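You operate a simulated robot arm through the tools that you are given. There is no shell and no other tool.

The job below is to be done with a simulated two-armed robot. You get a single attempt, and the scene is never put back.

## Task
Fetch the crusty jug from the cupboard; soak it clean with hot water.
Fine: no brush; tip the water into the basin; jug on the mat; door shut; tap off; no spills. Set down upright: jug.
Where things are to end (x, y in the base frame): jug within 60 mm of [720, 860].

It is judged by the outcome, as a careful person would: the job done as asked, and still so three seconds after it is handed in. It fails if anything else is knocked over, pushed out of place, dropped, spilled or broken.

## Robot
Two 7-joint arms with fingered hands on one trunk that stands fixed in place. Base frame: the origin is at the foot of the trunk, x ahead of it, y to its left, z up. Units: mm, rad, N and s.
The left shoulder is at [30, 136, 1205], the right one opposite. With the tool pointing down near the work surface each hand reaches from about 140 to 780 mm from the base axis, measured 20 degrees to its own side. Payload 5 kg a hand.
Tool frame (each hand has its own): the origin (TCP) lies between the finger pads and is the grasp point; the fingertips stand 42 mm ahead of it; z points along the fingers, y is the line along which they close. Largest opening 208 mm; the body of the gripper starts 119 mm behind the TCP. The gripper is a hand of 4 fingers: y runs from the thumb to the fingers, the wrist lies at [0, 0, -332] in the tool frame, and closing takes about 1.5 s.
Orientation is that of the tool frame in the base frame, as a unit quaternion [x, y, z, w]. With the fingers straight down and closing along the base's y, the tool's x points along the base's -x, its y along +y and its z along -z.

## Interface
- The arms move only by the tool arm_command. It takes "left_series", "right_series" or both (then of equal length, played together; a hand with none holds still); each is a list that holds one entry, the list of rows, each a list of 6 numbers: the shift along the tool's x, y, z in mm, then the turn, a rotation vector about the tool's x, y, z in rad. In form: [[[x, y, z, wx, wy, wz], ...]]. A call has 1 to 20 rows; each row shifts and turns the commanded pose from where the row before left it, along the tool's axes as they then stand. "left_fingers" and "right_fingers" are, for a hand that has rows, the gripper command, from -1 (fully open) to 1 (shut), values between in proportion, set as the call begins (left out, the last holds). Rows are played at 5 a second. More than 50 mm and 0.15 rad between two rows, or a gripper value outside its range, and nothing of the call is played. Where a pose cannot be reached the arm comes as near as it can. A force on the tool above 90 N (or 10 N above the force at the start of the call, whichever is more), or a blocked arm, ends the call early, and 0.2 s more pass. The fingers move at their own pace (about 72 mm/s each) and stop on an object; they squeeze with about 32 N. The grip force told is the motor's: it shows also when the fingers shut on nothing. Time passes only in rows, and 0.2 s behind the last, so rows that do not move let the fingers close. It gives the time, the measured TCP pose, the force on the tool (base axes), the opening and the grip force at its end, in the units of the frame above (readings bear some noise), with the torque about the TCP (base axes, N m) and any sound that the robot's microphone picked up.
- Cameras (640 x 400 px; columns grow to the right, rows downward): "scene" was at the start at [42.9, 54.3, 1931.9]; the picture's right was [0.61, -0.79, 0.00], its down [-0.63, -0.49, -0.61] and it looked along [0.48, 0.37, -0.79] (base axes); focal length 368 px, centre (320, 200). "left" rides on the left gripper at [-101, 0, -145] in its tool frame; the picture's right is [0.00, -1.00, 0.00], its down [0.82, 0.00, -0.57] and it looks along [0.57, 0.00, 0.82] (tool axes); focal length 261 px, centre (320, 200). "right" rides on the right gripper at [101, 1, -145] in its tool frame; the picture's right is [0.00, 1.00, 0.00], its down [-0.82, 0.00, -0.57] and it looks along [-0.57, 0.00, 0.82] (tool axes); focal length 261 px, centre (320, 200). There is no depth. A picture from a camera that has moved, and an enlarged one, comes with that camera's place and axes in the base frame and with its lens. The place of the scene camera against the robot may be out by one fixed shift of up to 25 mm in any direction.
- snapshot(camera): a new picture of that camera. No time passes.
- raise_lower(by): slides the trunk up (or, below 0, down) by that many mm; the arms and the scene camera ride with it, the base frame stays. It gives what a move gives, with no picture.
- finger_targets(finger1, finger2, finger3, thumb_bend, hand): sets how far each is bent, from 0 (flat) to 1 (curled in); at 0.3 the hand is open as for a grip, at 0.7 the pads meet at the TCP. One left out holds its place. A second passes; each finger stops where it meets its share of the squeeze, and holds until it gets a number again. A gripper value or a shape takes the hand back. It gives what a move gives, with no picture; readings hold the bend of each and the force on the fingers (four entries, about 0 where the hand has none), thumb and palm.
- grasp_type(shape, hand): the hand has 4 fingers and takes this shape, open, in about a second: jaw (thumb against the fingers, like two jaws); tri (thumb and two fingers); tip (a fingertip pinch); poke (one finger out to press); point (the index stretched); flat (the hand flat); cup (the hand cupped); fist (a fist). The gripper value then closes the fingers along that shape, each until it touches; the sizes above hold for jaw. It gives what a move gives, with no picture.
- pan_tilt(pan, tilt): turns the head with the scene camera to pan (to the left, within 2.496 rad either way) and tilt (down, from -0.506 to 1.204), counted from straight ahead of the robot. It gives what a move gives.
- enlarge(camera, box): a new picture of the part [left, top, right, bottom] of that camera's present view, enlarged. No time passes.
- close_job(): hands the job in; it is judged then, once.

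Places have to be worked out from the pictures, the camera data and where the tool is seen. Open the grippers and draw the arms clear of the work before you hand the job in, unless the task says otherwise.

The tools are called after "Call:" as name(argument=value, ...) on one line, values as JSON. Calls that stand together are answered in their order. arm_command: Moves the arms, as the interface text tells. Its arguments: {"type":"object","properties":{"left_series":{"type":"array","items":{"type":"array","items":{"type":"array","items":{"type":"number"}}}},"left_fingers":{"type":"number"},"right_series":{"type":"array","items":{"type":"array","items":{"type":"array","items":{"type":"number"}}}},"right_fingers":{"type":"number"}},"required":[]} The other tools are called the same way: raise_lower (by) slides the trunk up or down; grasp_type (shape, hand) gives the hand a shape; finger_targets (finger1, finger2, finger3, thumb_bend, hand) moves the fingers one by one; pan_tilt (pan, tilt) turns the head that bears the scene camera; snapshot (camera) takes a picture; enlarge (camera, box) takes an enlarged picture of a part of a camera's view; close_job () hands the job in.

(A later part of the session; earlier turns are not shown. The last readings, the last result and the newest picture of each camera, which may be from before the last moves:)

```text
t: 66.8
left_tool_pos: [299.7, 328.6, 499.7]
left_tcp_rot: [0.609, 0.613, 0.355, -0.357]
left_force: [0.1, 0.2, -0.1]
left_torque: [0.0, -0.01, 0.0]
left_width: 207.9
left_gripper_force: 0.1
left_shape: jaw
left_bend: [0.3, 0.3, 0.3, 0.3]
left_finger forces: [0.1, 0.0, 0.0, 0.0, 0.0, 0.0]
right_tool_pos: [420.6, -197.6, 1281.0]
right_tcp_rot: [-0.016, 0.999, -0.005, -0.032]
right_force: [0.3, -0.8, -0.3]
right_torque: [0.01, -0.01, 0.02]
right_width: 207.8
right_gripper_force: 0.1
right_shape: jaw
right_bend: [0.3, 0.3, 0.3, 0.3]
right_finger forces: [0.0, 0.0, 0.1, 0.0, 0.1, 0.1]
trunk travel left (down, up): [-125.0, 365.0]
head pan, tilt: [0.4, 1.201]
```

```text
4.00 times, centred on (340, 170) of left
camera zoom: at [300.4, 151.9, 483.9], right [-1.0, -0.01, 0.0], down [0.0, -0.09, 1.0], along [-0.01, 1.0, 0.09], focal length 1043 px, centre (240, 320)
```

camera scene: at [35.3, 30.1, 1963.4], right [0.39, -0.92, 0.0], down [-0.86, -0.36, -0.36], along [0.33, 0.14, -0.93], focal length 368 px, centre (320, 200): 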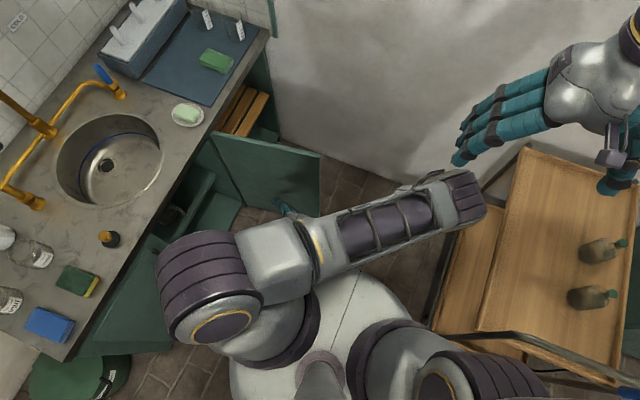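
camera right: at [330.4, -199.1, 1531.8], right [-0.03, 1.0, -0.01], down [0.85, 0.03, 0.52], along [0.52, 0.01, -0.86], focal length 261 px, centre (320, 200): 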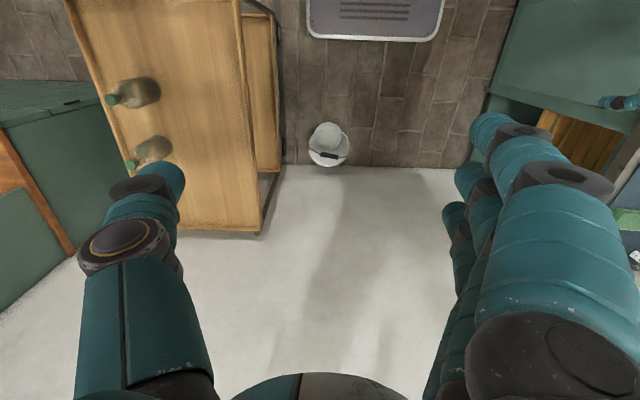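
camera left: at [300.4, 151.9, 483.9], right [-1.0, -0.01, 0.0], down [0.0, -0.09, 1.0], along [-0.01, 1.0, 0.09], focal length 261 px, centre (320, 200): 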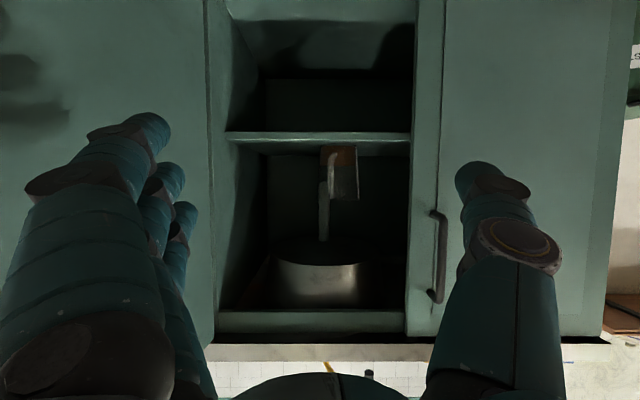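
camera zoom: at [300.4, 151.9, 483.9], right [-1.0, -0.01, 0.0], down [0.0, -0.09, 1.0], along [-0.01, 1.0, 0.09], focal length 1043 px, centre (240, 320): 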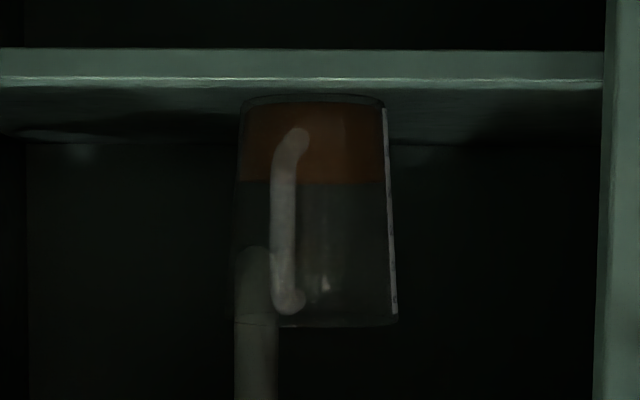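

The jug's brown crust covers about the lower 40%; the shelf seems recessed with top z≈400 and the jug axis at x≈245. I'll bring the hand nearer (still outside the opening) with a part-closed hand for an exact fix.

Call:
arm_command(left_series=[[[21, -11, 41.2, 0, 0, 0], [21, -11, 41.2, 0, 0, 0], [21, -11, 41.2, 0, 0, 0], [21, -11, 41.2, 0, 0, 0], [21, -11, 41.2, 0, 0, 0]]], left_fingers=-0.4)

Call:
snapshot(camera="left")

Call:
enlarge(camera="left", box=[240, 100, 400, 300])

```text
t: 68.0
left_tool_pos: [242.3, 558.6, 488.3]
left_tcp_rot: [0.61, 0.613, 0.354, -0.355]
left_force: [-0.5, -0.4, -0.8]
left_torque: [0.02, 0.03, 0.06]
left_width: 146.1
left_gripper_force: 0.1
left_shape: jaw
left_bend: [0.28, 0.28, 0.28, 0.57]
left_finger forces: [0.1, 0.0, 0.0, 0.0, 0.0, 0.1]
right_tool_pos: [421.6, -195.4, 1281.5]
right_tcp_rot: [-0.016, 0.999, -0.005, -0.033]
right_force: [-0.1, 0.2, 0.2]
right_torque: [-0.08, 0.0, -0.01]
right_width: 207.9
right_gripper_force: 0.0
right_shape: jaw
right_bend: [0.3, 0.3, 0.3, 0.3]
right_finger forces: [0.1, 0.0, 0.0, 0.1, 0.0, 0.0]
trunk travel left (down, up): [-125.0, 365.0]
head pan, tilt: [0.4, 1.201]
```

```text
taken
camera left: at [243.2, 381.6, 472.0], right [-1.0, -0.01, 0.0], down [0.0, -0.09, 1.0], along [-0.01, 1.0, 0.09], focal length 261 px, centre (320, 200)
```

left: 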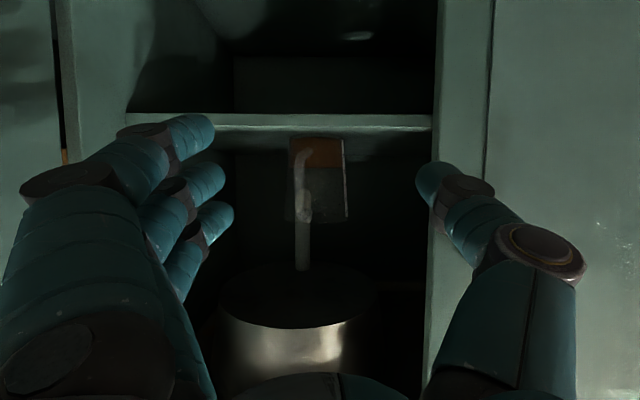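

```text
2.00 times, centred on (320, 200) of left
camera zoom: at [243.2, 381.6, 472.0], right [-1.0, -0.01, 0.0], down [0.0, -0.09, 1.0], along [-0.01, 1.0, 0.09], focal length 521 px, centre (320, 200)
```

zoom: 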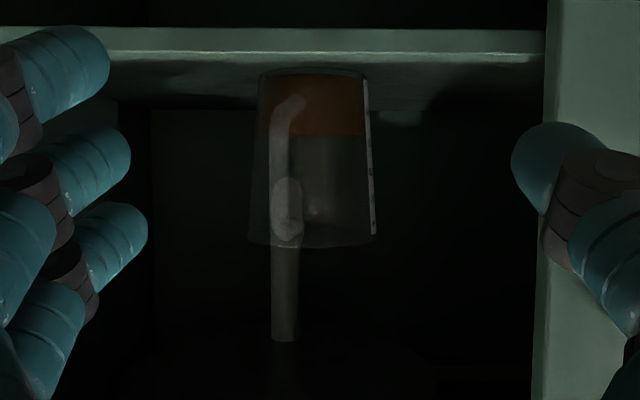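

Scaling between the two views puts the jug axis at about (245, 810), base z≈412, rim z≈544, Ø≈95. I'll open a bit and go in halfway, then check the centring.

Call:
arm_command(left_series=[[[19.4, 0.5, 35.2, 0, 0, 0], [19.4, 0.5, 35.2, 0, 0, 0], [19.4, 0.5, 35.2, 0, 0, 0]]], left_fingers=-0.54)

Call:
snapshot(camera="left")

Call:
enlarge(camera="left", box=[200, 50, 440, 300])

```text
t: 68.8
left_tool_pos: [243.9, 679.0, 489.4]
left_tcp_rot: [0.61, 0.614, 0.353, -0.356]
left_force: [0.5, 0.9, -1.1]
left_torque: [0.07, 0.02, -0.02]
left_width: 159.7
left_gripper_force: 0.1
left_shape: jaw
left_bend: [0.26, 0.26, 0.26, 0.48]
left_finger forces: [0.0, 0.0, 0.0, 0.1, 0.1, 0.1]
right_tool_pos: [421.4, -196.6, 1280.4]
right_tcp_rot: [-0.016, 0.999, -0.005, -0.032]
right_force: [0.1, 0.7, -0.4]
right_torque: [-0.13, 0.01, 0.0]
right_width: 207.8
right_gripper_force: 0.1
right_shape: jaw
right_bend: [0.3, 0.3, 0.3, 0.3]
right_finger forces: [0.1, 0.0, 0.1, 0.0, 0.0, 0.1]
trunk travel left (down, up): [-125.0, 365.0]
head pan, tilt: [0.4, 1.201]
```

```text
taken
camera left: at [245.0, 501.7, 473.7], right [-1.0, -0.01, 0.0], down [0.0, -0.09, 1.0], along [-0.01, 1.0, 0.09], focal length 261 px, centre (320, 200)
```

left: 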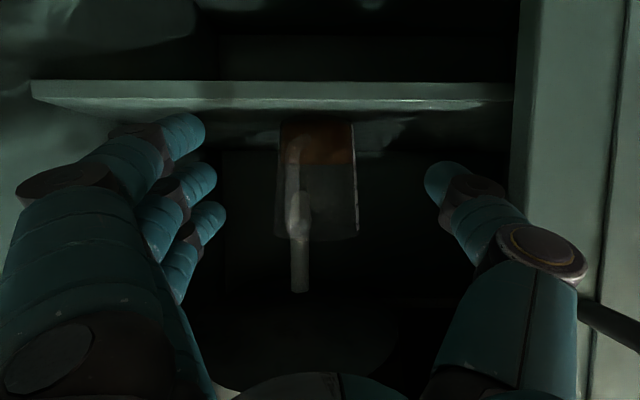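

```text
1.60 times, centred on (320, 175) of left
camera zoom: at [245.0, 501.7, 473.7], right [-1.0, -0.01, 0.0], down [0.0, -0.09, 1.0], along [-0.01, 1.0, 0.09], focal length 417 px, centre (320, 240)
```

zoom: 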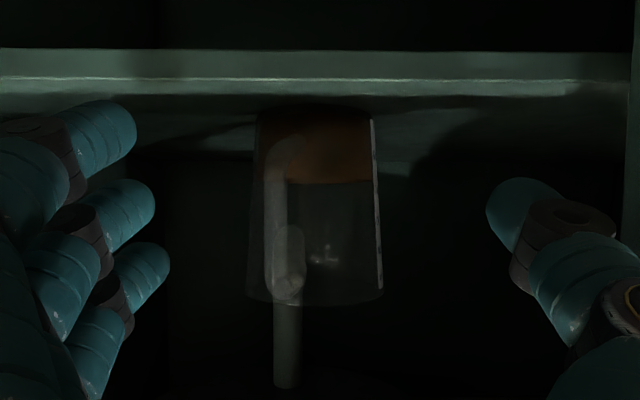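

Refined fix: jug axis about (245, 832), base 412, rim 546. Fingers straddle it evenly; I'll go in to about y=800 and check once more.

Call:
arm_command(left_series=[[[19.6, 0.3, 35.3, 0, 0, 0], [19.6, 0.3, 35.3, 0, 0, 0], [19.6, 0.3, 35.3, 0, 0, 0]]])

Call:
snapshot(camera="left")

Call:
enlarge(camera="left", box=[200, 50, 440, 300])

```text
t: 69.6
left_tool_pos: [246.5, 801.7, 487.1]
left_tcp_rot: [0.611, 0.613, 0.353, -0.355]
left_force: [0.1, 0.4, -0.8]
left_torque: [0.11, 0.0, -0.02]
left_width: 159.8
left_gripper_force: 0.1
left_shape: jaw
left_bend: [0.26, 0.26, 0.26, 0.48]
left_finger forces: [0.0, 0.1, 0.1, 0.1, 0.1, 0.1]
right_tool_pos: [421.1, -197.0, 1281.6]
right_tcp_rot: [-0.016, 0.999, -0.005, -0.032]
right_force: [-1.1, 0.2, -0.2]
right_torque: [-0.09, -0.02, -0.01]
right_width: 207.9
right_gripper_force: 0.0
right_shape: jaw
right_bend: [0.3, 0.3, 0.3, 0.3]
right_finger forces: [0.0, 0.0, 0.0, 0.0, 0.1, 0.0]
trunk travel left (down, up): [-125.0, 365.0]
head pan, tilt: [0.4, 1.201]
```

```text
taken
camera left: at [248.0, 624.6, 470.7], right [-1.0, -0.01, 0.0], down [0.0, -0.09, 1.0], along [-0.01, 1.0, 0.09], focal length 261 px, centre (320, 200)
```

left: 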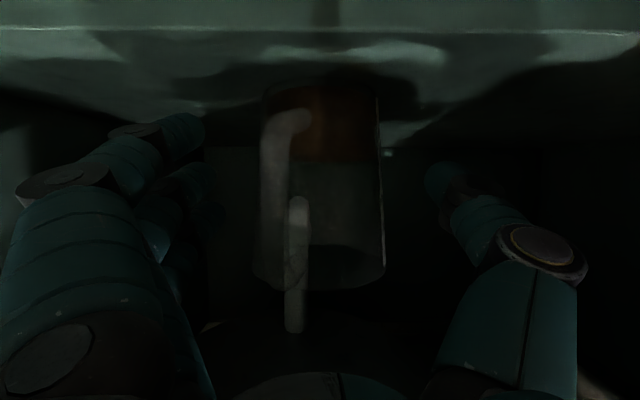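

```text
1.60 times, centred on (320, 175) of left
camera zoom: at [248.0, 624.6, 470.7], right [-1.0, -0.01, 0.0], down [0.0, -0.09, 1.0], along [-0.01, 1.0, 0.09], focal length 417 px, centre (320, 240)
```

zoom: 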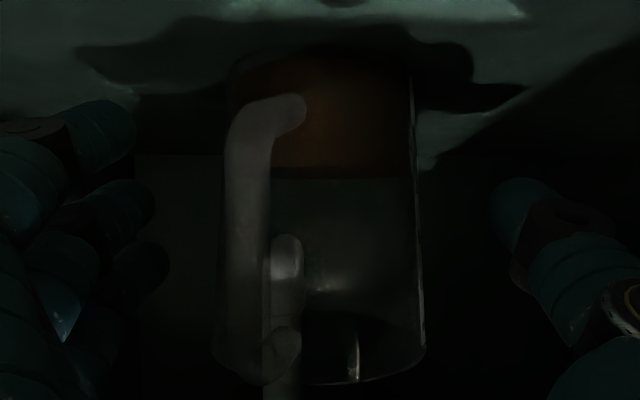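

The jug is centred (x≈246) and its axis is at y≈835; the handle at y≈743 will sit inside the palm space. I'll go the last 26 mm and close the hand on the body.

Call:
arm_command(left_series=[[[12.8, 0, 22.6, 0, 0, 0], [0, 0, 0, 0, 0, 0]]])

Call:
arm_command(left_series=[[[0, 0, 0, 0, 0, 0], [0, 0, 0, 0, 0, 0], [0, 0, 0, 0, 0, 0], [0, 0, 0, 0, 0, 0], [0, 0, 0, 0, 0, 0], [0, 0, 0, 0, 0, 0], [0, 0, 0, 0, 0, 0], [0, 0, 0, 0, 0, 0]]], left_fingers=1)

Call:
snapshot(camera="left")

```text
t: 70.2
left_tool_pos: [247.0, 826.9, 487.3]
left_tcp_rot: [0.609, 0.613, 0.355, -0.357]
left_force: [0.5, -0.5, 0.1]
left_torque: [0.0, 0.01, 0.0]
left_width: 159.6
left_gripper_force: 0.1
left_shape: jaw
left_bend: [0.26, 0.26, 0.26, 0.48]
left_finger forces: [0.0, 0.1, 0.1, 0.0, 0.1, 0.0]
right_tool_pos: [420.0, -198.1, 1282.7]
right_tcp_rot: [-0.016, 0.999, -0.004, -0.032]
right_force: [-0.3, -0.6, -0.2]
right_torque: [0.11, 0.02, -0.04]
right_width: 208.0
right_gripper_force: 0.0
right_shape: jaw
right_bend: [0.3, 0.3, 0.3, 0.3]
right_finger forces: [0.0, 0.1, 0.1, 0.0, 0.0, 0.0]
trunk travel left (down, up): [-125.0, 365.0]
head pan, tilt: [0.4, 1.201]
```

```text
t: 72.0
left_tool_pos: [247.2, 824.8, 487.3]
left_tcp_rot: [0.609, 0.613, 0.354, -0.357]
left_force: [0.9, 1.3, 0.9]
left_torque: [-0.03, -0.04, 0.02]
left_width: 95.0
left_gripper_force: 32.2
left_shape: jaw
left_bend: [0.73, 0.73, 0.73, 0.7]
left_finger forces: [9.2, 9.7, 9.8, 0.0, 28.3, 0.0]
right_tool_pos: [420.9, -197.8, 1282.0]
right_tcp_rot: [-0.015, 0.999, -0.005, -0.032]
right_force: [0.0, 0.4, -0.1]
right_torque: [-0.01, -0.01, -0.01]
right_width: 208.1
right_gripper_force: 0.0
right_shape: jaw
right_bend: [0.3, 0.3, 0.3, 0.3]
right_finger forces: [0.0, 0.0, 0.0, 0.1, 0.1, 0.0]
trunk travel left (down, up): [-125.0, 365.0]
head pan, tilt: [0.4, 1.201]
```

```text
taken
camera left: at [248.1, 649.4, 471.0], right [-1.0, -0.01, 0.0], down [0.0, -0.09, 1.0], along [-0.01, 1.0, 0.09], focal length 261 px, centre (320, 200)
```

left: 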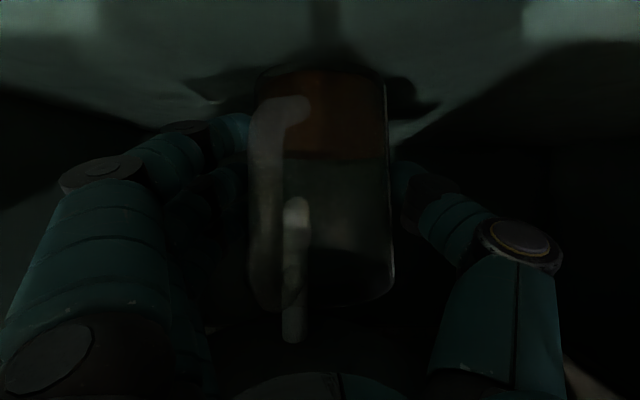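

The hand holds the jug firmly (95 mm, thumb 28 N). I'll lift it 14 mm and check the load.

Call:
arm_command(left_series=[[[6.1, 0, -3.45, 0, 0, 0], [6.1, 0, -3.45, 0, 0, 0], [0, 0, 0, 0, 0, 0]]])

Call:
snapshot(camera="left")

```text
t: 72.8
left_tool_pos: [245.0, 827.1, 500.0]
left_tcp_rot: [0.61, 0.613, 0.354, -0.355]
left_force: [0.0, 0.1, -6.5]
left_torque: [-0.11, -0.02, 0.01]
left_width: 95.1
left_gripper_force: 32.0
left_shape: jaw
left_bend: [0.73, 0.73, 0.73, 0.7]
left_finger forces: [9.1, 9.8, 9.7, 0.0, 29.1, 0.0]
right_tool_pos: [420.7, -197.2, 1281.9]
right_tcp_rot: [-0.016, 0.999, -0.004, -0.031]
right_force: [1.3, -1.0, -0.6]
right_torque: [0.04, 0.01, -0.03]
right_width: 207.9
right_gripper_force: 0.2
right_shape: jaw
right_bend: [0.3, 0.3, 0.3, 0.3]
right_finger forces: [0.0, 0.1, 0.0, 0.0, 0.0, 0.0]
trunk travel left (down, up): [-125.0, 365.0]
head pan, tilt: [0.4, 1.201]
```

```text
taken
camera left: at [245.8, 649.9, 484.5], right [-1.0, -0.01, 0.0], down [0.0, -0.09, 1.0], along [-0.01, 1.0, 0.09], focal length 261 px, centre (320, 200)
```

left: 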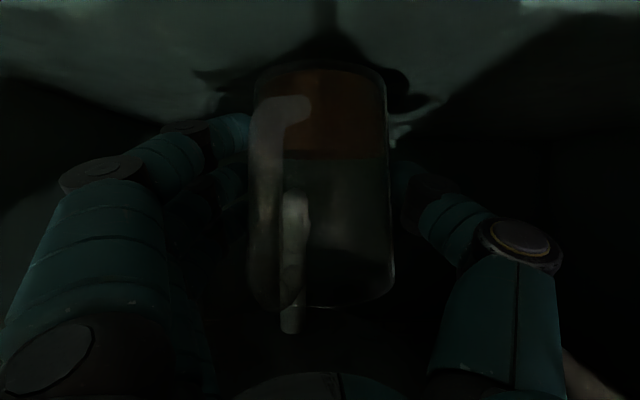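

The jug is lifted (load 6.5 N). I'll draw it straight out of the cupboard to y≈480.

Call:
arm_command(left_series=[[[-18.9, 0, -33.3, 0, 0, 0], [-18.9, 0, -33.3, 0, 0, 0], [-18.9, 0, -33.3, 0, 0, 0], [-18.9, 0, -33.3, 0, 0, 0], [-18.9, 0, -33.3, 0, 0, 0], [-18.9, 0, -33.3, 0, 0, 0], [-18.9, 0, -33.3, 0, 0, 0], [-18.9, 0, -33.3, 0, 0, 0], [-18.9, 0, -33.3, 0, 0, 0]]])

Call:
snapshot(camera="left")

Call:
pan_tilt(pan=0.8, tilt=1.1)

Call:
snapshot(camera="scene")

```text
t: 74.8
left_tool_pos: [244.8, 483.5, 498.5]
left_tcp_rot: [0.61, 0.612, 0.354, -0.356]
left_force: [0.5, 0.9, -5.4]
left_torque: [-0.19, 0.07, 0.04]
left_width: 95.0
left_gripper_force: 31.9
left_shape: jaw
left_bend: [0.73, 0.73, 0.73, 0.7]
left_finger forces: [8.9, 9.9, 9.7, 0.0, 29.1, 0.0]
right_tool_pos: [420.5, -197.7, 1281.4]
right_tcp_rot: [-0.016, 0.999, -0.003, -0.033]
right_force: [-0.4, -1.0, 0.2]
right_torque: [0.06, -0.03, -0.01]
right_width: 208.0
right_gripper_force: 0.1
right_shape: jaw
right_bend: [0.3, 0.3, 0.3, 0.3]
right_finger forces: [0.0, 0.0, 0.0, 0.0, 0.1, 0.1]
trunk travel left (down, up): [-125.0, 365.0]
head pan, tilt: [0.4, 1.201]
```

```text
taken
camera left: at [246.2, 305.5, 481.8], right [-1.0, -0.01, 0.0], down [0.0, -0.09, 1.0], along [-0.01, 1.0, 0.09], focal length 261 px, centre (320, 200)
```

left: 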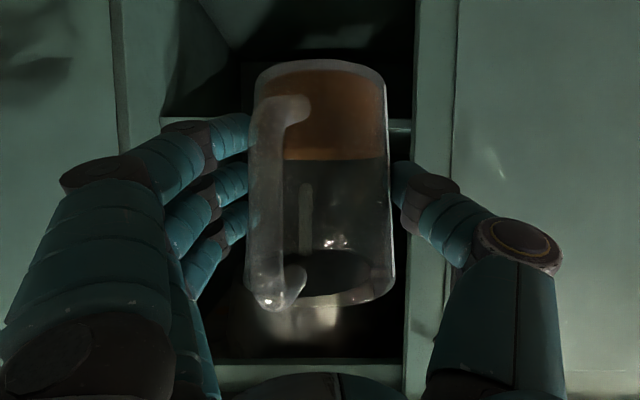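

```text
t: 75.7
left_tool_pos: [246.0, 482.3, 498.3]
left_tcp_rot: [0.61, 0.614, 0.353, -0.356]
left_force: [-1.4, 1.0, -6.4]
left_torque: [-0.14, 0.03, 0.01]
left_width: 94.9
left_gripper_force: 32.0
left_shape: jaw
left_bend: [0.73, 0.73, 0.73, 0.7]
left_finger forces: [9.0, 9.7, 9.5, 0.0, 28.9, 0.0]
right_tool_pos: [420.7, -197.9, 1281.6]
right_tcp_rot: [-0.015, 0.999, -0.004, -0.032]
right_force: [0.0, 0.6, 0.9]
right_torque: [-0.02, 0.01, 0.01]
right_width: 207.7
right_gripper_force: 0.1
right_shape: jaw
right_bend: [0.3, 0.3, 0.3, 0.3]
right_finger forces: [0.1, 0.1, 0.1, 0.0, 0.1, 0.0]
trunk travel left (down, up): [-125.0, 365.0]
head pan, tilt: [0.799, 1.1]
```

```text
taken
camera scene: at [28.0, 54.1, 1819.3], right [0.72, -0.7, 0.0], down [-0.62, -0.64, -0.45], along [0.32, 0.33, -0.89], focal length 368 px, centre (320, 200)
```

scene: 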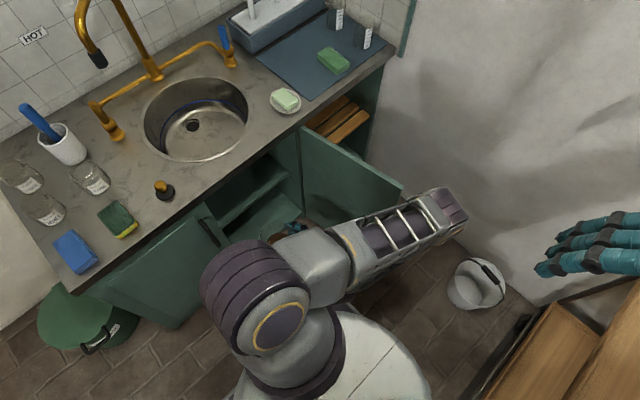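

The jug is out and stable in the hand (6.5 N). Before choosing how to fill it, I'll study the taps, spout and mat area closely with the scene camera.

Call:
enlarge(camera="scene", box=[60, 0, 260, 160])

Call:
enlarge(camera="scene", box=[230, 0, 420, 130])

Call:
pan_tilt(pan=1.1, tilt=0.8)

Call:
snapshot(camera="scene")

Call:
enlarge(camera="scene", box=[160, 120, 400, 270])

```text
2.50 times, centred on (160, 80) of scene
camera zoom: at [28.0, 54.1, 1819.3], right [0.72, -0.7, 0.0], down [-0.62, -0.64, -0.45], along [0.32, 0.33, -0.89], focal length 920 px, centre (720, 500)
```

zoom: 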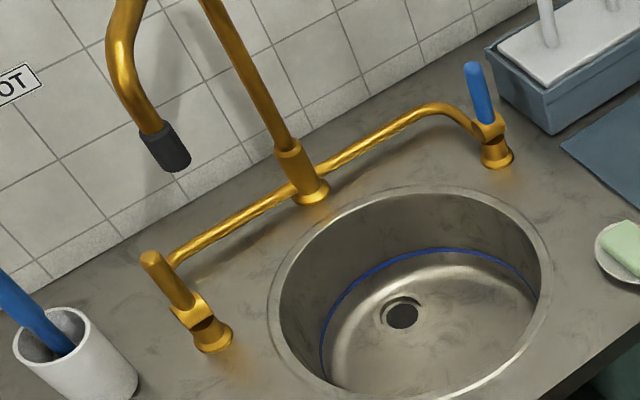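

```text
3.08 times, centred on (325, 65) of scene
camera zoom: at [28.0, 54.1, 1819.3], right [0.72, -0.7, 0.0], down [-0.62, -0.64, -0.45], along [0.32, 0.33, -0.89], focal length 1133 px, centre (305, 615)
```

zoom: 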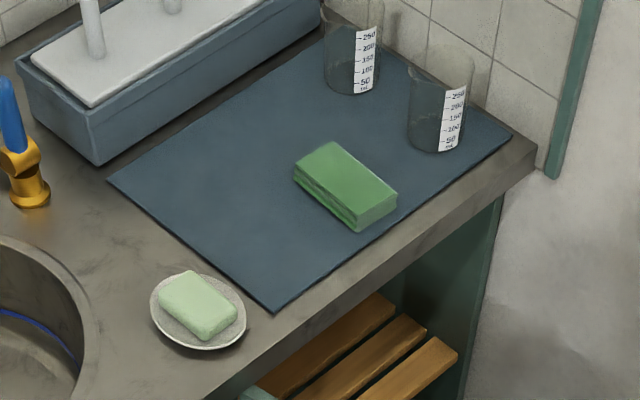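

```text
t: 76.5
left_tool_pos: [245.4, 483.0, 497.6]
left_tcp_rot: [0.61, 0.613, 0.354, -0.356]
left_force: [-0.5, -0.7, -5.6]
left_torque: [-0.12, 0.04, 0.01]
left_width: 94.8
left_gripper_force: 31.6
left_shape: jaw
left_bend: [0.73, 0.73, 0.73, 0.7]
left_finger forces: [8.9, 9.8, 9.6, 0.1, 29.0, 0.1]
right_tool_pos: [421.0, -197.5, 1280.8]
right_tcp_rot: [-0.017, 0.999, -0.005, -0.032]
right_force: [0.2, -0.5, 0.3]
right_torque: [0.0, 0.01, 0.01]
right_width: 207.9
right_gripper_force: 0.1
right_shape: jaw
right_bend: [0.3, 0.3, 0.3, 0.3]
right_finger forces: [0.1, 0.1, 0.0, 0.1, 0.0, 0.0]
trunk travel left (down, up): [-125.0, 365.0]
head pan, tilt: [1.1, 0.799]
```

```text
taken
camera scene: at [20.7, 80.7, 1841.0], right [0.89, -0.45, 0.0], down [-0.33, -0.64, -0.7], along [0.32, 0.62, -0.72], focal length 368 px, centre (320, 200)
```

scene: 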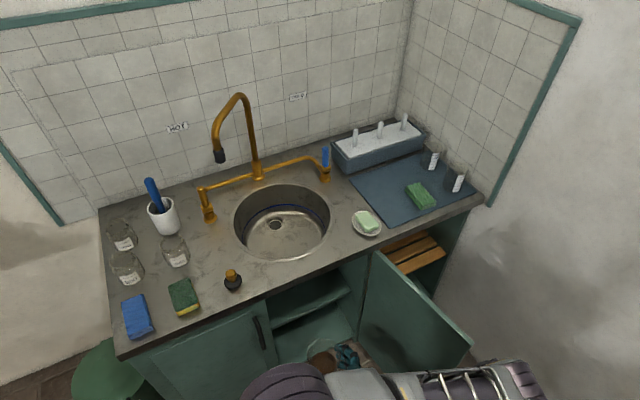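

```text
2.67 times, centred on (280, 195) of scene
camera zoom: at [20.7, 80.7, 1841.0], right [0.89, -0.45, 0.0], down [-0.33, -0.64, -0.7], along [0.32, 0.62, -0.72], focal length 982 px, centre (427, 213)
```

zoom: 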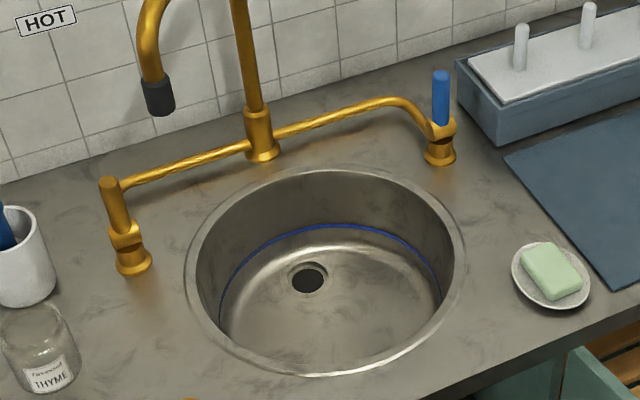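

Layout is clear: hot lever (brass rod) at about (50,1031), gooseneck outlet at (127,956,1145) swung off toward HOT, pivot near (281,1150). My plan: park the jug on the mat, swing the spout over the basin, turn on hot, hold the jug under the stream, park it while shutting the tap, soak, tip out. First lift the jug up clear: trunk +100, then raise the hand.

Call:
raise_lower(by=100)

Call:
arm_command(left_series=[[[34, 11.7, -19.3, 0, 0, 0], [34, 11.7, -19.3, 0, 0, 0], [34, 11.7, -19.3, 0, 0, 0], [34, 11.7, -19.3, 0, 0, 0], [34, 11.7, -19.3, 0, 0, 0], [34, 11.7, -19.3, 0, 0, 0], [34, 11.7, -19.3, 0, 0, 0], [34, 11.7, -19.3, 0, 0, 0], [34, 11.7, -19.3, 0, 0, 0]]])

Call:
snapshot(camera="scene")

```text
t: 77.8
left_tool_pos: [244.7, 482.3, 596.3]
left_tcp_rot: [0.609, 0.613, 0.355, -0.357]
left_force: [0.6, 0.0, -6.3]
left_torque: [-0.1, 0.03, 0.01]
left_width: 95.3
left_gripper_force: 31.7
left_shape: jaw
left_bend: [0.73, 0.73, 0.73, 0.7]
left_finger forces: [9.2, 9.8, 9.6, 0.0, 29.0, 0.1]
right_tool_pos: [420.9, -198.3, 1381.8]
right_tcp_rot: [-0.017, 0.999, -0.005, -0.032]
right_force: [0.7, -0.5, -0.8]
right_torque: [0.0, 0.02, 0.01]
right_width: 208.1
right_gripper_force: 0.1
right_shape: jaw
right_bend: [0.3, 0.3, 0.3, 0.3]
right_finger forces: [0.0, 0.0, 0.1, 0.0, 0.0, 0.0]
trunk travel left (down, up): [-225.0, 265.0]
head pan, tilt: [1.1, 0.799]
```

```text
t: 79.8
left_tool_pos: [348.3, 483.2, 951.5]
left_tcp_rot: [0.609, 0.613, 0.354, -0.357]
left_force: [0.0, -0.7, -5.7]
left_torque: [-0.1, -0.02, -0.09]
left_width: 94.9
left_gripper_force: 32.1
left_shape: jaw
left_bend: [0.73, 0.73, 0.73, 0.7]
left_finger forces: [9.1, 9.6, 9.6, 0.0, 29.0, 0.0]
right_tool_pos: [419.5, -198.5, 1382.2]
right_tcp_rot: [-0.016, 0.999, -0.005, -0.031]
right_force: [-0.6, -0.8, -0.3]
right_torque: [0.03, -0.07, 0.01]
right_width: 208.1
right_gripper_force: 0.0
right_shape: jaw
right_bend: [0.3, 0.3, 0.3, 0.3]
right_finger forces: [0.1, 0.0, 0.0, 0.1, 0.0, 0.1]
trunk travel left (down, up): [-225.0, 265.0]
head pan, tilt: [1.1, 0.799]
```

```text
taken
camera scene: at [19.5, 80.2, 1941.1], right [0.89, -0.45, 0.0], down [-0.33, -0.64, -0.7], along [0.32, 0.62, -0.72], focal length 368 px, centre (320, 200)
```

scene: 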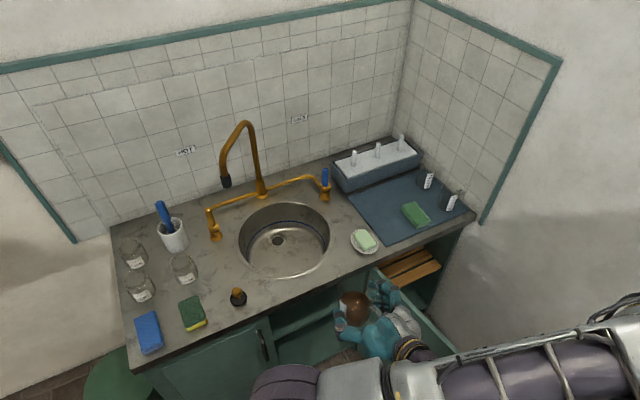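

The jug is held upright and clear. I'll check the space between the left elbow and the right hand before going on.

Call:
pan_tilt(pan=0.1, tilt=0.95)

Call:
snapshot(camera="scene")

Call:
snapshot(camera="right")

```text
t: 81.1
left_tool_pos: [348.6, 482.3, 949.8]
left_tcp_rot: [0.61, 0.614, 0.354, -0.356]
left_force: [-0.1, -0.4, -5.3]
left_torque: [-0.11, 0.02, -0.02]
left_width: 94.6
left_gripper_force: 31.6
left_shape: jaw
left_bend: [0.73, 0.73, 0.73, 0.7]
left_finger forces: [9.2, 9.7, 9.5, 0.0, 29.0, 0.0]
right_tool_pos: [421.1, -197.6, 1380.7]
right_tcp_rot: [-0.016, 0.999, -0.006, -0.033]
right_force: [0.4, 0.0, -1.0]
right_torque: [0.03, 0.0, -0.01]
right_width: 208.0
right_gripper_force: 0.0
right_shape: jaw
right_bend: [0.3, 0.3, 0.3, 0.3]
right_finger forces: [0.0, 0.0, 0.1, 0.0, 0.0, 0.0]
trunk travel left (down, up): [-225.0, 265.0]
head pan, tilt: [0.099, 0.949]
```

```text
taken
camera scene: at [56.4, 16.1, 1929.6], right [0.1, -0.99, 0.0], down [-0.81, -0.08, -0.58], along [0.58, 0.06, -0.81], focal length 368 px, centre (320, 200)
```

scene: 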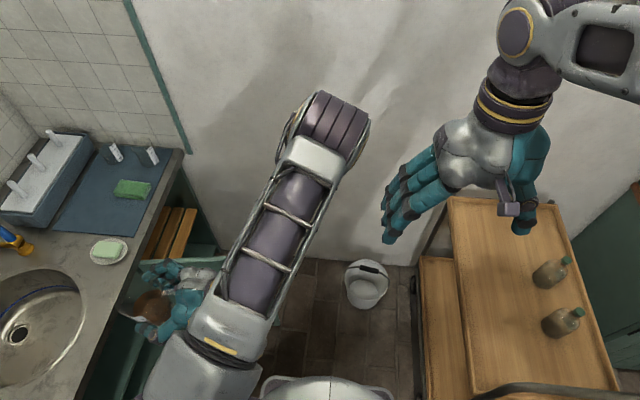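

```text
taken
camera right: at [330.5, -198.9, 1531.7], right [-0.03, 1.0, -0.01], down [0.85, 0.03, 0.52], along [0.52, 0.01, -0.86], focal length 261 px, centre (320, 200)
```

right: 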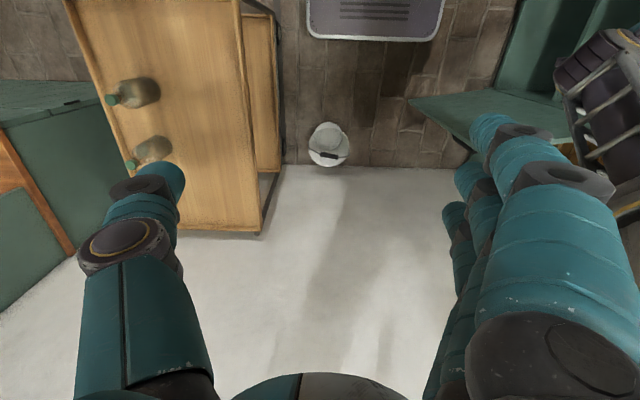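

The left elbow is about 150 mm from the right hand; I'll shift the right hand farther right while moving the jug toward (450,560,1000).

Call:
arm_command(left_series=[[[20.4, 25, 10.6, 0, 0, 0], [20.4, 25, 10.6, 0, 0, 0], [20.4, 25, 10.6, 0, 0, 0], [20.4, 25, 10.6, 0, 0, 0]]], right_series=[[[0, -37, 0, 0, 0, 0], [0, -37, 0, 0, 0, 0], [0, -37, 0, 0, 0, 0], [0, -37, 0, 0, 0, 0]]])

Call:
arm_command(left_series=[[[0, 0, 0, -0.1083, 0, 0.0614], [0, 0, 0, -0.1083, 0, 0.0614], [0, 0, 0, -0.1083, 0, 0.0614], [0, 0, 0, -0.1083, 0, 0.0614], [0, 0, 0, -0.1083, 0, 0.0614], [0, 0, 0, -0.1083, 0, 0.0614]]])

Call:
pan_tilt(pan=0.8, tilt=0.9)

Call:
snapshot(camera="scene")

```text
t: 82.1
left_tool_pos: [449.6, 561.7, 998.7]
left_tcp_rot: [0.61, 0.614, 0.353, -0.356]
left_force: [0.7, -1.3, -5.6]
left_torque: [-0.05, 0.09, 0.02]
left_width: 94.5
left_gripper_force: 32.0
left_shape: jaw
left_bend: [0.73, 0.73, 0.73, 0.7]
left_finger forces: [9.3, 9.9, 9.7, 0.0, 29.4, 0.0]
right_tool_pos: [426.3, -346.4, 1380.3]
right_tcp_rot: [-0.017, 0.999, -0.004, -0.032]
right_force: [-0.2, 0.5, -0.7]
right_torque: [0.0, 0.0, 0.01]
right_width: 208.1
right_gripper_force: 0.1
right_shape: jaw
right_bend: [0.3, 0.3, 0.3, 0.3]
right_finger forces: [0.1, 0.0, 0.0, 0.0, 0.0, 0.1]
trunk travel left (down, up): [-225.0, 265.0]
head pan, tilt: [0.099, 0.949]
```

```text
t: 83.5
left_tool_pos: [456.1, 562.5, 995.3]
left_tcp_rot: [0.792, 0.347, 0.46, -0.199]
left_force: [0.6, 0.1, -5.8]
left_torque: [-0.08, 0.12, 0.0]
left_width: 94.6
left_gripper_force: 31.7
left_shape: jaw
left_bend: [0.73, 0.73, 0.73, 0.7]
left_finger forces: [9.4, 10.1, 9.8, 0.0, 29.5, 0.0]
left hand out of reach, approached as far as the arm can: row 6
right_tool_pos: [425.2, -345.4, 1380.2]
right_tcp_rot: [-0.015, 0.999, -0.005, -0.032]
right_force: [-0.1, 0.8, 0.2]
right_torque: [-0.08, -0.01, -0.01]
right_width: 207.5
right_gripper_force: 0.1
right_shape: jaw
right_bend: [0.3, 0.3, 0.3, 0.3]
right_finger forces: [0.0, 0.0, 0.0, 0.0, 0.0, 0.1]
trunk travel left (down, up): [-225.0, 265.0]
head pan, tilt: [0.099, 0.949]
```

```text
t: 84.6
left_tool_pos: [453.6, 565.0, 996.5]
left_tcp_rot: [0.79, 0.349, 0.461, -0.203]
left_force: [0.3, -0.6, -5.8]
left_torque: [-0.05, 0.08, 0.03]
left_width: 94.9
left_gripper_force: 32.0
left_shape: jaw
left_bend: [0.73, 0.73, 0.73, 0.7]
left_finger forces: [9.3, 10.0, 9.8, 0.0, 29.5, 0.0]
right_tool_pos: [424.7, -346.6, 1379.3]
right_tcp_rot: [-0.016, 0.999, -0.005, -0.032]
right_force: [0.3, -0.7, 0.3]
right_torque: [0.0, 0.0, 0.01]
right_width: 207.9
right_gripper_force: 0.1
right_shape: jaw
right_bend: [0.3, 0.3, 0.3, 0.3]
right_finger forces: [0.0, 0.1, 0.0, 0.0, 0.0, 0.0]
trunk travel left (down, up): [-225.0, 265.0]
head pan, tilt: [0.799, 0.901]
```

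```text
taken
camera scene: at [36.9, 62.9, 1933.2], right [0.72, -0.7, 0.0], down [-0.55, -0.56, -0.62], along [0.43, 0.44, -0.78], focal length 368 px, centre (320, 200)
```

scene: 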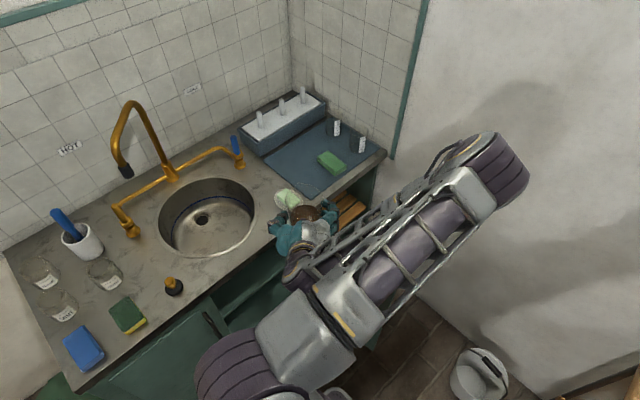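

The hand is at the wanted heading (about 48° toward the mat) with the jug upright. I'll advance along that heading above the counter toward the mat.

Call:
arm_command(left_series=[[[20, -2.2, 34.7, 0, 0, 0], [20, -2.2, 34.7, 0, 0, 0], [20, -2.2, 34.7, 0, 0, 0], [20, -2.2, 34.7, 0, 0, 0], [20, -2.2, 34.7, 0, 0, 0], [20, -2.2, 34.7, 0, 0, 0]]])

Call:
snapshot(camera="scene")

Call:
snapshot(camera="left")

```text
t: 86.0
left_tool_pos: [607.6, 748.8, 996.9]
left_tcp_rot: [0.792, 0.348, 0.46, -0.201]
left_force: [-0.1, -0.6, -7.5]
left_torque: [-0.02, 0.07, -0.01]
left_width: 94.7
left_gripper_force: 31.7
left_shape: jaw
left_bend: [0.73, 0.73, 0.73, 0.7]
left_finger forces: [9.3, 10.3, 9.8, 0.1, 29.6, 0.1]
right_tool_pos: [426.1, -344.8, 1379.9]
right_tcp_rot: [-0.016, 0.999, -0.004, -0.032]
right_force: [0.8, -0.2, -0.7]
right_torque: [-0.07, 0.02, -0.01]
right_width: 207.8
right_gripper_force: 0.0
right_shape: jaw
right_bend: [0.3, 0.3, 0.3, 0.3]
right_finger forces: [0.1, 0.0, 0.1, 0.0, 0.1, 0.0]
trunk travel left (down, up): [-225.0, 265.0]
head pan, tilt: [0.799, 0.901]
```

```text
taken
camera scene: at [37.7, 64.9, 1933.1], right [0.72, -0.7, 0.0], down [-0.55, -0.56, -0.62], along [0.43, 0.44, -0.78], focal length 368 px, centre (320, 200)
```

scene: 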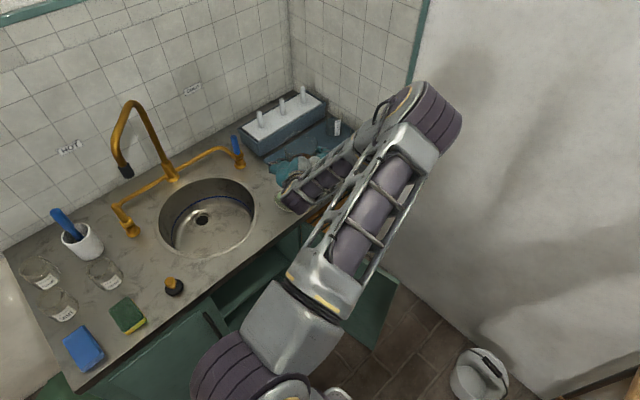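

```text
taken
camera left: at [488.3, 618.5, 980.8], right [-0.74, 0.67, -0.01], down [-0.06, -0.06, 1.0], along [0.67, 0.74, 0.09], focal length 261 px, centre (320, 200)
```

left: 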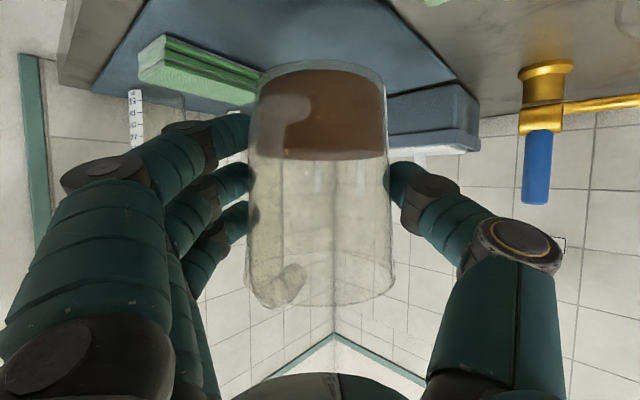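

The view shows the jug over the mat; cloth corner is near (757,808) and the rack is behind. I'll move on to about (688,848).

Call:
arm_command(left_series=[[[20.8, -2.5, 36.9, 0, 0, 0], [20.8, -2.5, 36.9, 0, 0, 0], [20.8, -2.5, 36.9, 0, 0, 0]]])

Call:
snapshot(camera="left")

```text
t: 86.8
left_tool_pos: [688.0, 848.8, 993.6]
left_tcp_rot: [0.791, 0.349, 0.46, -0.202]
left_force: [0.7, -0.8, -8.2]
left_torque: [0.05, -0.02, 0.04]
left_width: 94.7
left_gripper_force: 31.9
left_shape: jaw
left_bend: [0.73, 0.73, 0.73, 0.7]
left_finger forces: [9.2, 10.0, 9.8, 0.0, 29.3, 0.0]
right_tool_pos: [426.1, -345.5, 1379.8]
right_tcp_rot: [-0.015, 0.999, -0.005, -0.032]
right_force: [-0.6, -0.1, 0.3]
right_torque: [-0.18, 0.03, 0.02]
right_width: 207.7
right_gripper_force: 0.1
right_shape: jaw
right_bend: [0.3, 0.3, 0.3, 0.3]
right_finger forces: [0.1, 0.0, 0.1, 0.0, 0.0, 0.0]
trunk travel left (down, up): [-225.0, 265.0]
head pan, tilt: [0.799, 0.901]
```

```text
taken
camera left: at [568.9, 718.6, 976.9], right [-0.74, 0.67, -0.01], down [-0.06, -0.06, 1.0], along [0.67, 0.74, 0.09], focal length 261 px, centre (320, 200)
```

left: 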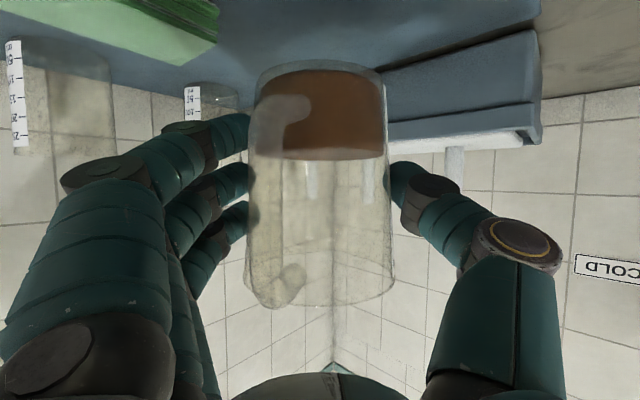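

In place over the mat. I'll lower to just above the mat, then feel for contact in small steps.

Call:
arm_command(left_series=[[[-21.75, 0, 12.3, 0, 0, 0], [-21.75, 0, 12.3, 0, 0, 0], [0, 0, 0, 0, 0, 0]]])

Call:
arm_command(left_series=[[[-3.5, 0, 1.97, 0, 0, 0], [0, 0, 0, 0, 0, 0]]])

Call:
arm_command(left_series=[[[-3.5, 0, 1.97, 0, 0, 0], [0, 0, 0, 0, 0, 0]]])

Call:
snapshot(camera="left")

```text
t: 87.6
left_tool_pos: [688.1, 849.9, 948.0]
left_tcp_rot: [0.79, 0.348, 0.463, -0.202]
left_force: [1.0, 2.5, 15.0]
left_torque: [0.21, 0.13, -0.06]
left_width: 94.7
left_gripper_force: 32.0
left_shape: jaw
left_bend: [0.74, 0.73, 0.73, 0.7]
left_finger forces: [11.8, 10.2, 10.4, 0.0, 32.1, 0.1]
right_tool_pos: [425.3, -346.6, 1379.6]
right_tcp_rot: [-0.016, 0.999, -0.005, -0.032]
right_force: [0.3, 1.4, 0.4]
right_torque: [-0.1, 0.05, 0.01]
right_width: 207.9
right_gripper_force: 0.0
right_shape: jaw
right_bend: [0.3, 0.3, 0.3, 0.3]
right_finger forces: [0.0, 0.0, 0.0, 0.0, 0.0, 0.0]
trunk travel left (down, up): [-225.0, 265.0]
head pan, tilt: [0.799, 0.901]
```

```text
t: 88.2
left_tool_pos: [688.4, 849.2, 948.8]
left_tcp_rot: [0.789, 0.347, 0.465, -0.202]
left_force: [4.4, 8.9, 35.5]
left_torque: [0.62, -0.19, 0.17]
left_width: 94.8
left_gripper_force: 32.3
left_shape: jaw
left_bend: [0.74, 0.73, 0.73, 0.7]
left_finger forces: [11.1, 10.0, 10.1, 0.0, 32.0, 0.0]
right_tool_pos: [422.9, -348.6, 1381.4]
right_tcp_rot: [-0.016, 0.999, -0.004, -0.031]
right_force: [-0.2, -1.1, -0.7]
right_torque: [0.0, 0.02, -0.04]
right_width: 208.0
right_gripper_force: 0.0
right_shape: jaw
right_bend: [0.3, 0.3, 0.3, 0.3]
right_finger forces: [0.0, 0.1, 0.0, 0.1, 0.0, 0.0]
trunk travel left (down, up): [-225.0, 265.0]
head pan, tilt: [0.799, 0.901]
```

```text
t: 88.8
left_tool_pos: [686.9, 846.7, 941.1]
left_tcp_rot: [0.791, 0.348, 0.461, -0.201]
left_force: [4.1, 5.6, 36.4]
left_torque: [0.66, -0.54, -0.13]
left_width: 93.8
left_gripper_force: 31.8
left_shape: jaw
left_bend: [0.74, 0.73, 0.73, 0.7]
left_finger forces: [9.7, 10.3, 10.2, 0.0, 30.0, 0.1]
right_tool_pos: [423.3, -347.9, 1378.9]
right_tcp_rot: [-0.015, 0.999, -0.004, -0.031]
right_force: [-0.3, 0.1, 0.4]
right_torque: [-0.07, 0.03, 0.02]
right_width: 208.2
right_gripper_force: 0.1
right_shape: jaw
right_bend: [0.3, 0.3, 0.3, 0.3]
right_finger forces: [0.1, 0.0, 0.1, 0.1, 0.1, 0.1]
trunk travel left (down, up): [-225.0, 265.0]
head pan, tilt: [0.799, 0.901]
```

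```text
taken
camera left: at [568.5, 716.2, 923.2], right [-0.74, 0.68, -0.01], down [-0.07, -0.07, 1.0], along [0.67, 0.73, 0.09], focal length 261 px, centre (320, 200)
```

left: 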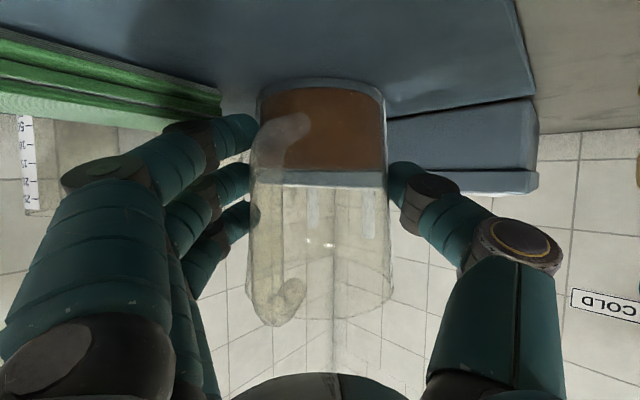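

The jug stands on the mat (contact felt at TCP z≈948, now pressing 36 N). I'll ease the pressure, then open the hand.

Call:
arm_command(left_series=[[[4.5, 0, -2.6, 0, 0, 0], [0, 0, 0, 0, 0, 0]]])

Call:
snapshot(camera="scene")

```text
t: 89.4
left_tool_pos: [686.9, 844.7, 941.3]
left_tcp_rot: [0.792, 0.349, 0.459, -0.202]
left_force: [4.4, 4.0, 13.4]
left_torque: [0.22, -0.36, -0.04]
left_width: 94.0
left_gripper_force: 32.2
left_shape: jaw
left_bend: [0.74, 0.73, 0.73, 0.7]
left_finger forces: [8.9, 10.9, 10.3, 0.1, 29.8, 0.0]
right_tool_pos: [426.3, -348.4, 1380.5]
right_tcp_rot: [-0.016, 0.999, -0.004, -0.032]
right_force: [0.2, -0.4, 0.6]
right_torque: [0.01, 0.0, -0.02]
right_width: 208.0
right_gripper_force: 0.0
right_shape: jaw
right_bend: [0.3, 0.3, 0.3, 0.3]
right_finger forces: [0.1, 0.0, 0.1, 0.1, 0.1, 0.1]
trunk travel left (down, up): [-225.0, 265.0]
head pan, tilt: [0.799, 0.901]
```

```text
taken
camera scene: at [36.0, 62.0, 1933.1], right [0.72, -0.7, 0.0], down [-0.55, -0.56, -0.62], along [0.43, 0.45, -0.78], focal length 368 px, centre (320, 200)
```

scene: 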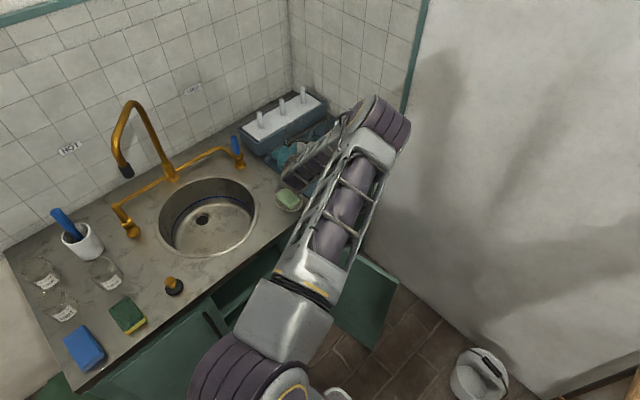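

Lower finger sits close beside the cloth, so I'll open only a little, rise 40 mm along the jug, and then open wider.

Call:
arm_command(left_series=[[[0, 0, 0, 0, 0, 0], [0, 0, 0, 0, 0, 0], [0, 0, 0, 0, 0, 0], [0, 0, 0, 0, 0, 0]]], left_fingers=-0.07)

Call:
snapshot(camera="left")

```text
t: 90.4
left_tool_pos: [687.2, 847.3, 941.5]
left_tcp_rot: [0.792, 0.348, 0.46, -0.201]
left_force: [-0.3, -0.1, 0.5]
left_torque: [0.0, 0.02, -0.04]
left_width: 110.1
left_gripper_force: 0.0
left_shape: jaw
left_bend: [0.72, 0.72, 0.72, 0.7]
left_finger forces: [0.1, 0.0, 0.1, 0.1, 0.1, 0.1]
right_tool_pos: [425.0, -346.8, 1380.0]
right_tcp_rot: [-0.016, 0.999, -0.005, -0.032]
right_force: [-0.2, -0.2, 0.4]
right_torque: [-0.02, -0.01, 0.01]
right_width: 208.2
right_gripper_force: 0.1
right_shape: jaw
right_bend: [0.3, 0.3, 0.3, 0.3]
right_finger forces: [0.0, 0.1, 0.0, 0.0, 0.0, 0.0]
trunk travel left (down, up): [-225.0, 265.0]
head pan, tilt: [0.799, 0.901]
```

```text
taken
camera left: at [568.9, 716.9, 925.7], right [-0.74, 0.67, -0.01], down [-0.07, -0.06, 1.0], along [0.67, 0.74, 0.09], focal length 261 px, centre (320, 200)
```

left: 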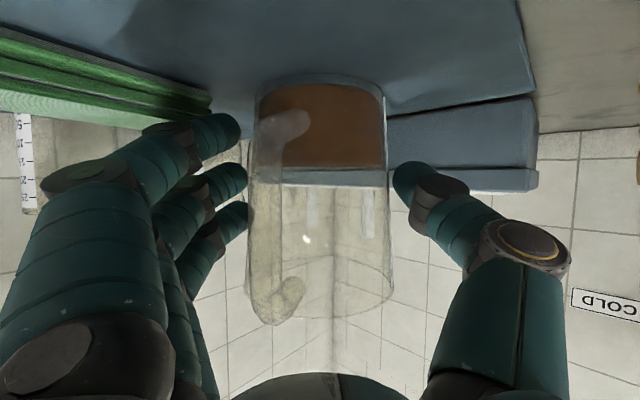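

The jug stands freely on the mat. I'll rise 45 mm, open wider, then draw the hand straight back.

Call:
arm_command(left_series=[[[19.6, 0, -11.1, 0, 0, 0], [19.6, 0, -11.1, 0, 0, 0], [0, 0, 0, 0, 0, 0]]])

Call:
arm_command(left_series=[[[0, 0, 0, 0, 0, 0], [0, 0, 0, 0, 0, 0], [0, 0, 0, 0, 0, 0]]], left_fingers=-0.45)

Call:
snapshot(camera="left")

```text
t: 91.2
left_tool_pos: [689.3, 847.8, 987.1]
left_tcp_rot: [0.792, 0.348, 0.46, -0.2]
left_force: [-0.1, -0.3, -0.2]
left_torque: [0.02, -0.01, -0.04]
left_width: 110.5
left_gripper_force: 0.0
left_shape: jaw
left_bend: [0.72, 0.72, 0.72, 0.7]
left_finger forces: [0.0, 0.1, 0.0, 0.0, 0.0, 0.1]
right_tool_pos: [425.2, -346.8, 1378.9]
right_tcp_rot: [-0.015, 0.999, -0.004, -0.032]
right_force: [0.7, 1.0, 0.4]
right_torque: [-0.05, -0.02, 0.01]
right_width: 207.8
right_gripper_force: 0.0
right_shape: jaw
right_bend: [0.3, 0.3, 0.3, 0.3]
right_finger forces: [0.2, 0.0, 0.0, 0.0, 0.0, 0.0]
trunk travel left (down, up): [-225.0, 265.0]
head pan, tilt: [0.799, 0.901]
```

```text
t: 92.0
left_tool_pos: [689.3, 845.4, 987.7]
left_tcp_rot: [0.792, 0.348, 0.46, -0.201]
left_force: [0.2, 0.7, 0.7]
left_torque: [0.02, 0.02, -0.01]
left_width: 150.4
left_gripper_force: 0.0
left_shape: jaw
left_bend: [0.28, 0.28, 0.28, 0.54]
left_finger forces: [0.0, 0.0, 0.0, 0.0, 0.0, 0.0]
right_tool_pos: [425.5, -347.6, 1380.3]
right_tcp_rot: [-0.016, 0.999, -0.004, -0.032]
right_force: [0.4, 0.3, -0.4]
right_torque: [0.02, -0.01, 0.0]
right_width: 207.8
right_gripper_force: 0.0
right_shape: jaw
right_bend: [0.3, 0.3, 0.3, 0.3]
right_finger forces: [0.0, 0.0, 0.0, 0.0, 0.0, 0.1]
trunk travel left (down, up): [-225.0, 265.0]
head pan, tilt: [0.799, 0.901]
```

```text
taken
camera left: at [570.5, 716.4, 970.7], right [-0.74, 0.67, -0.01], down [-0.07, -0.06, 1.0], along [0.67, 0.74, 0.09], focal length 261 px, centre (320, 200)
```

left: 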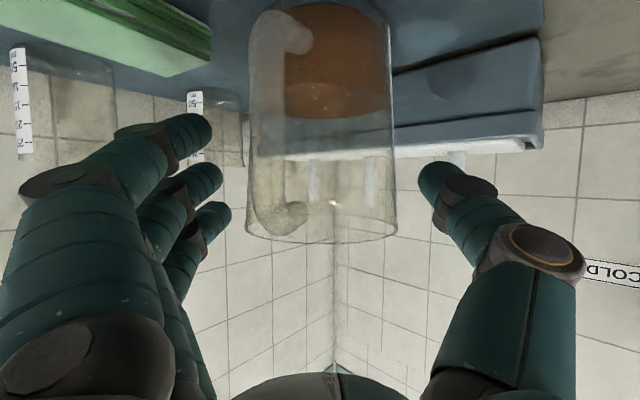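

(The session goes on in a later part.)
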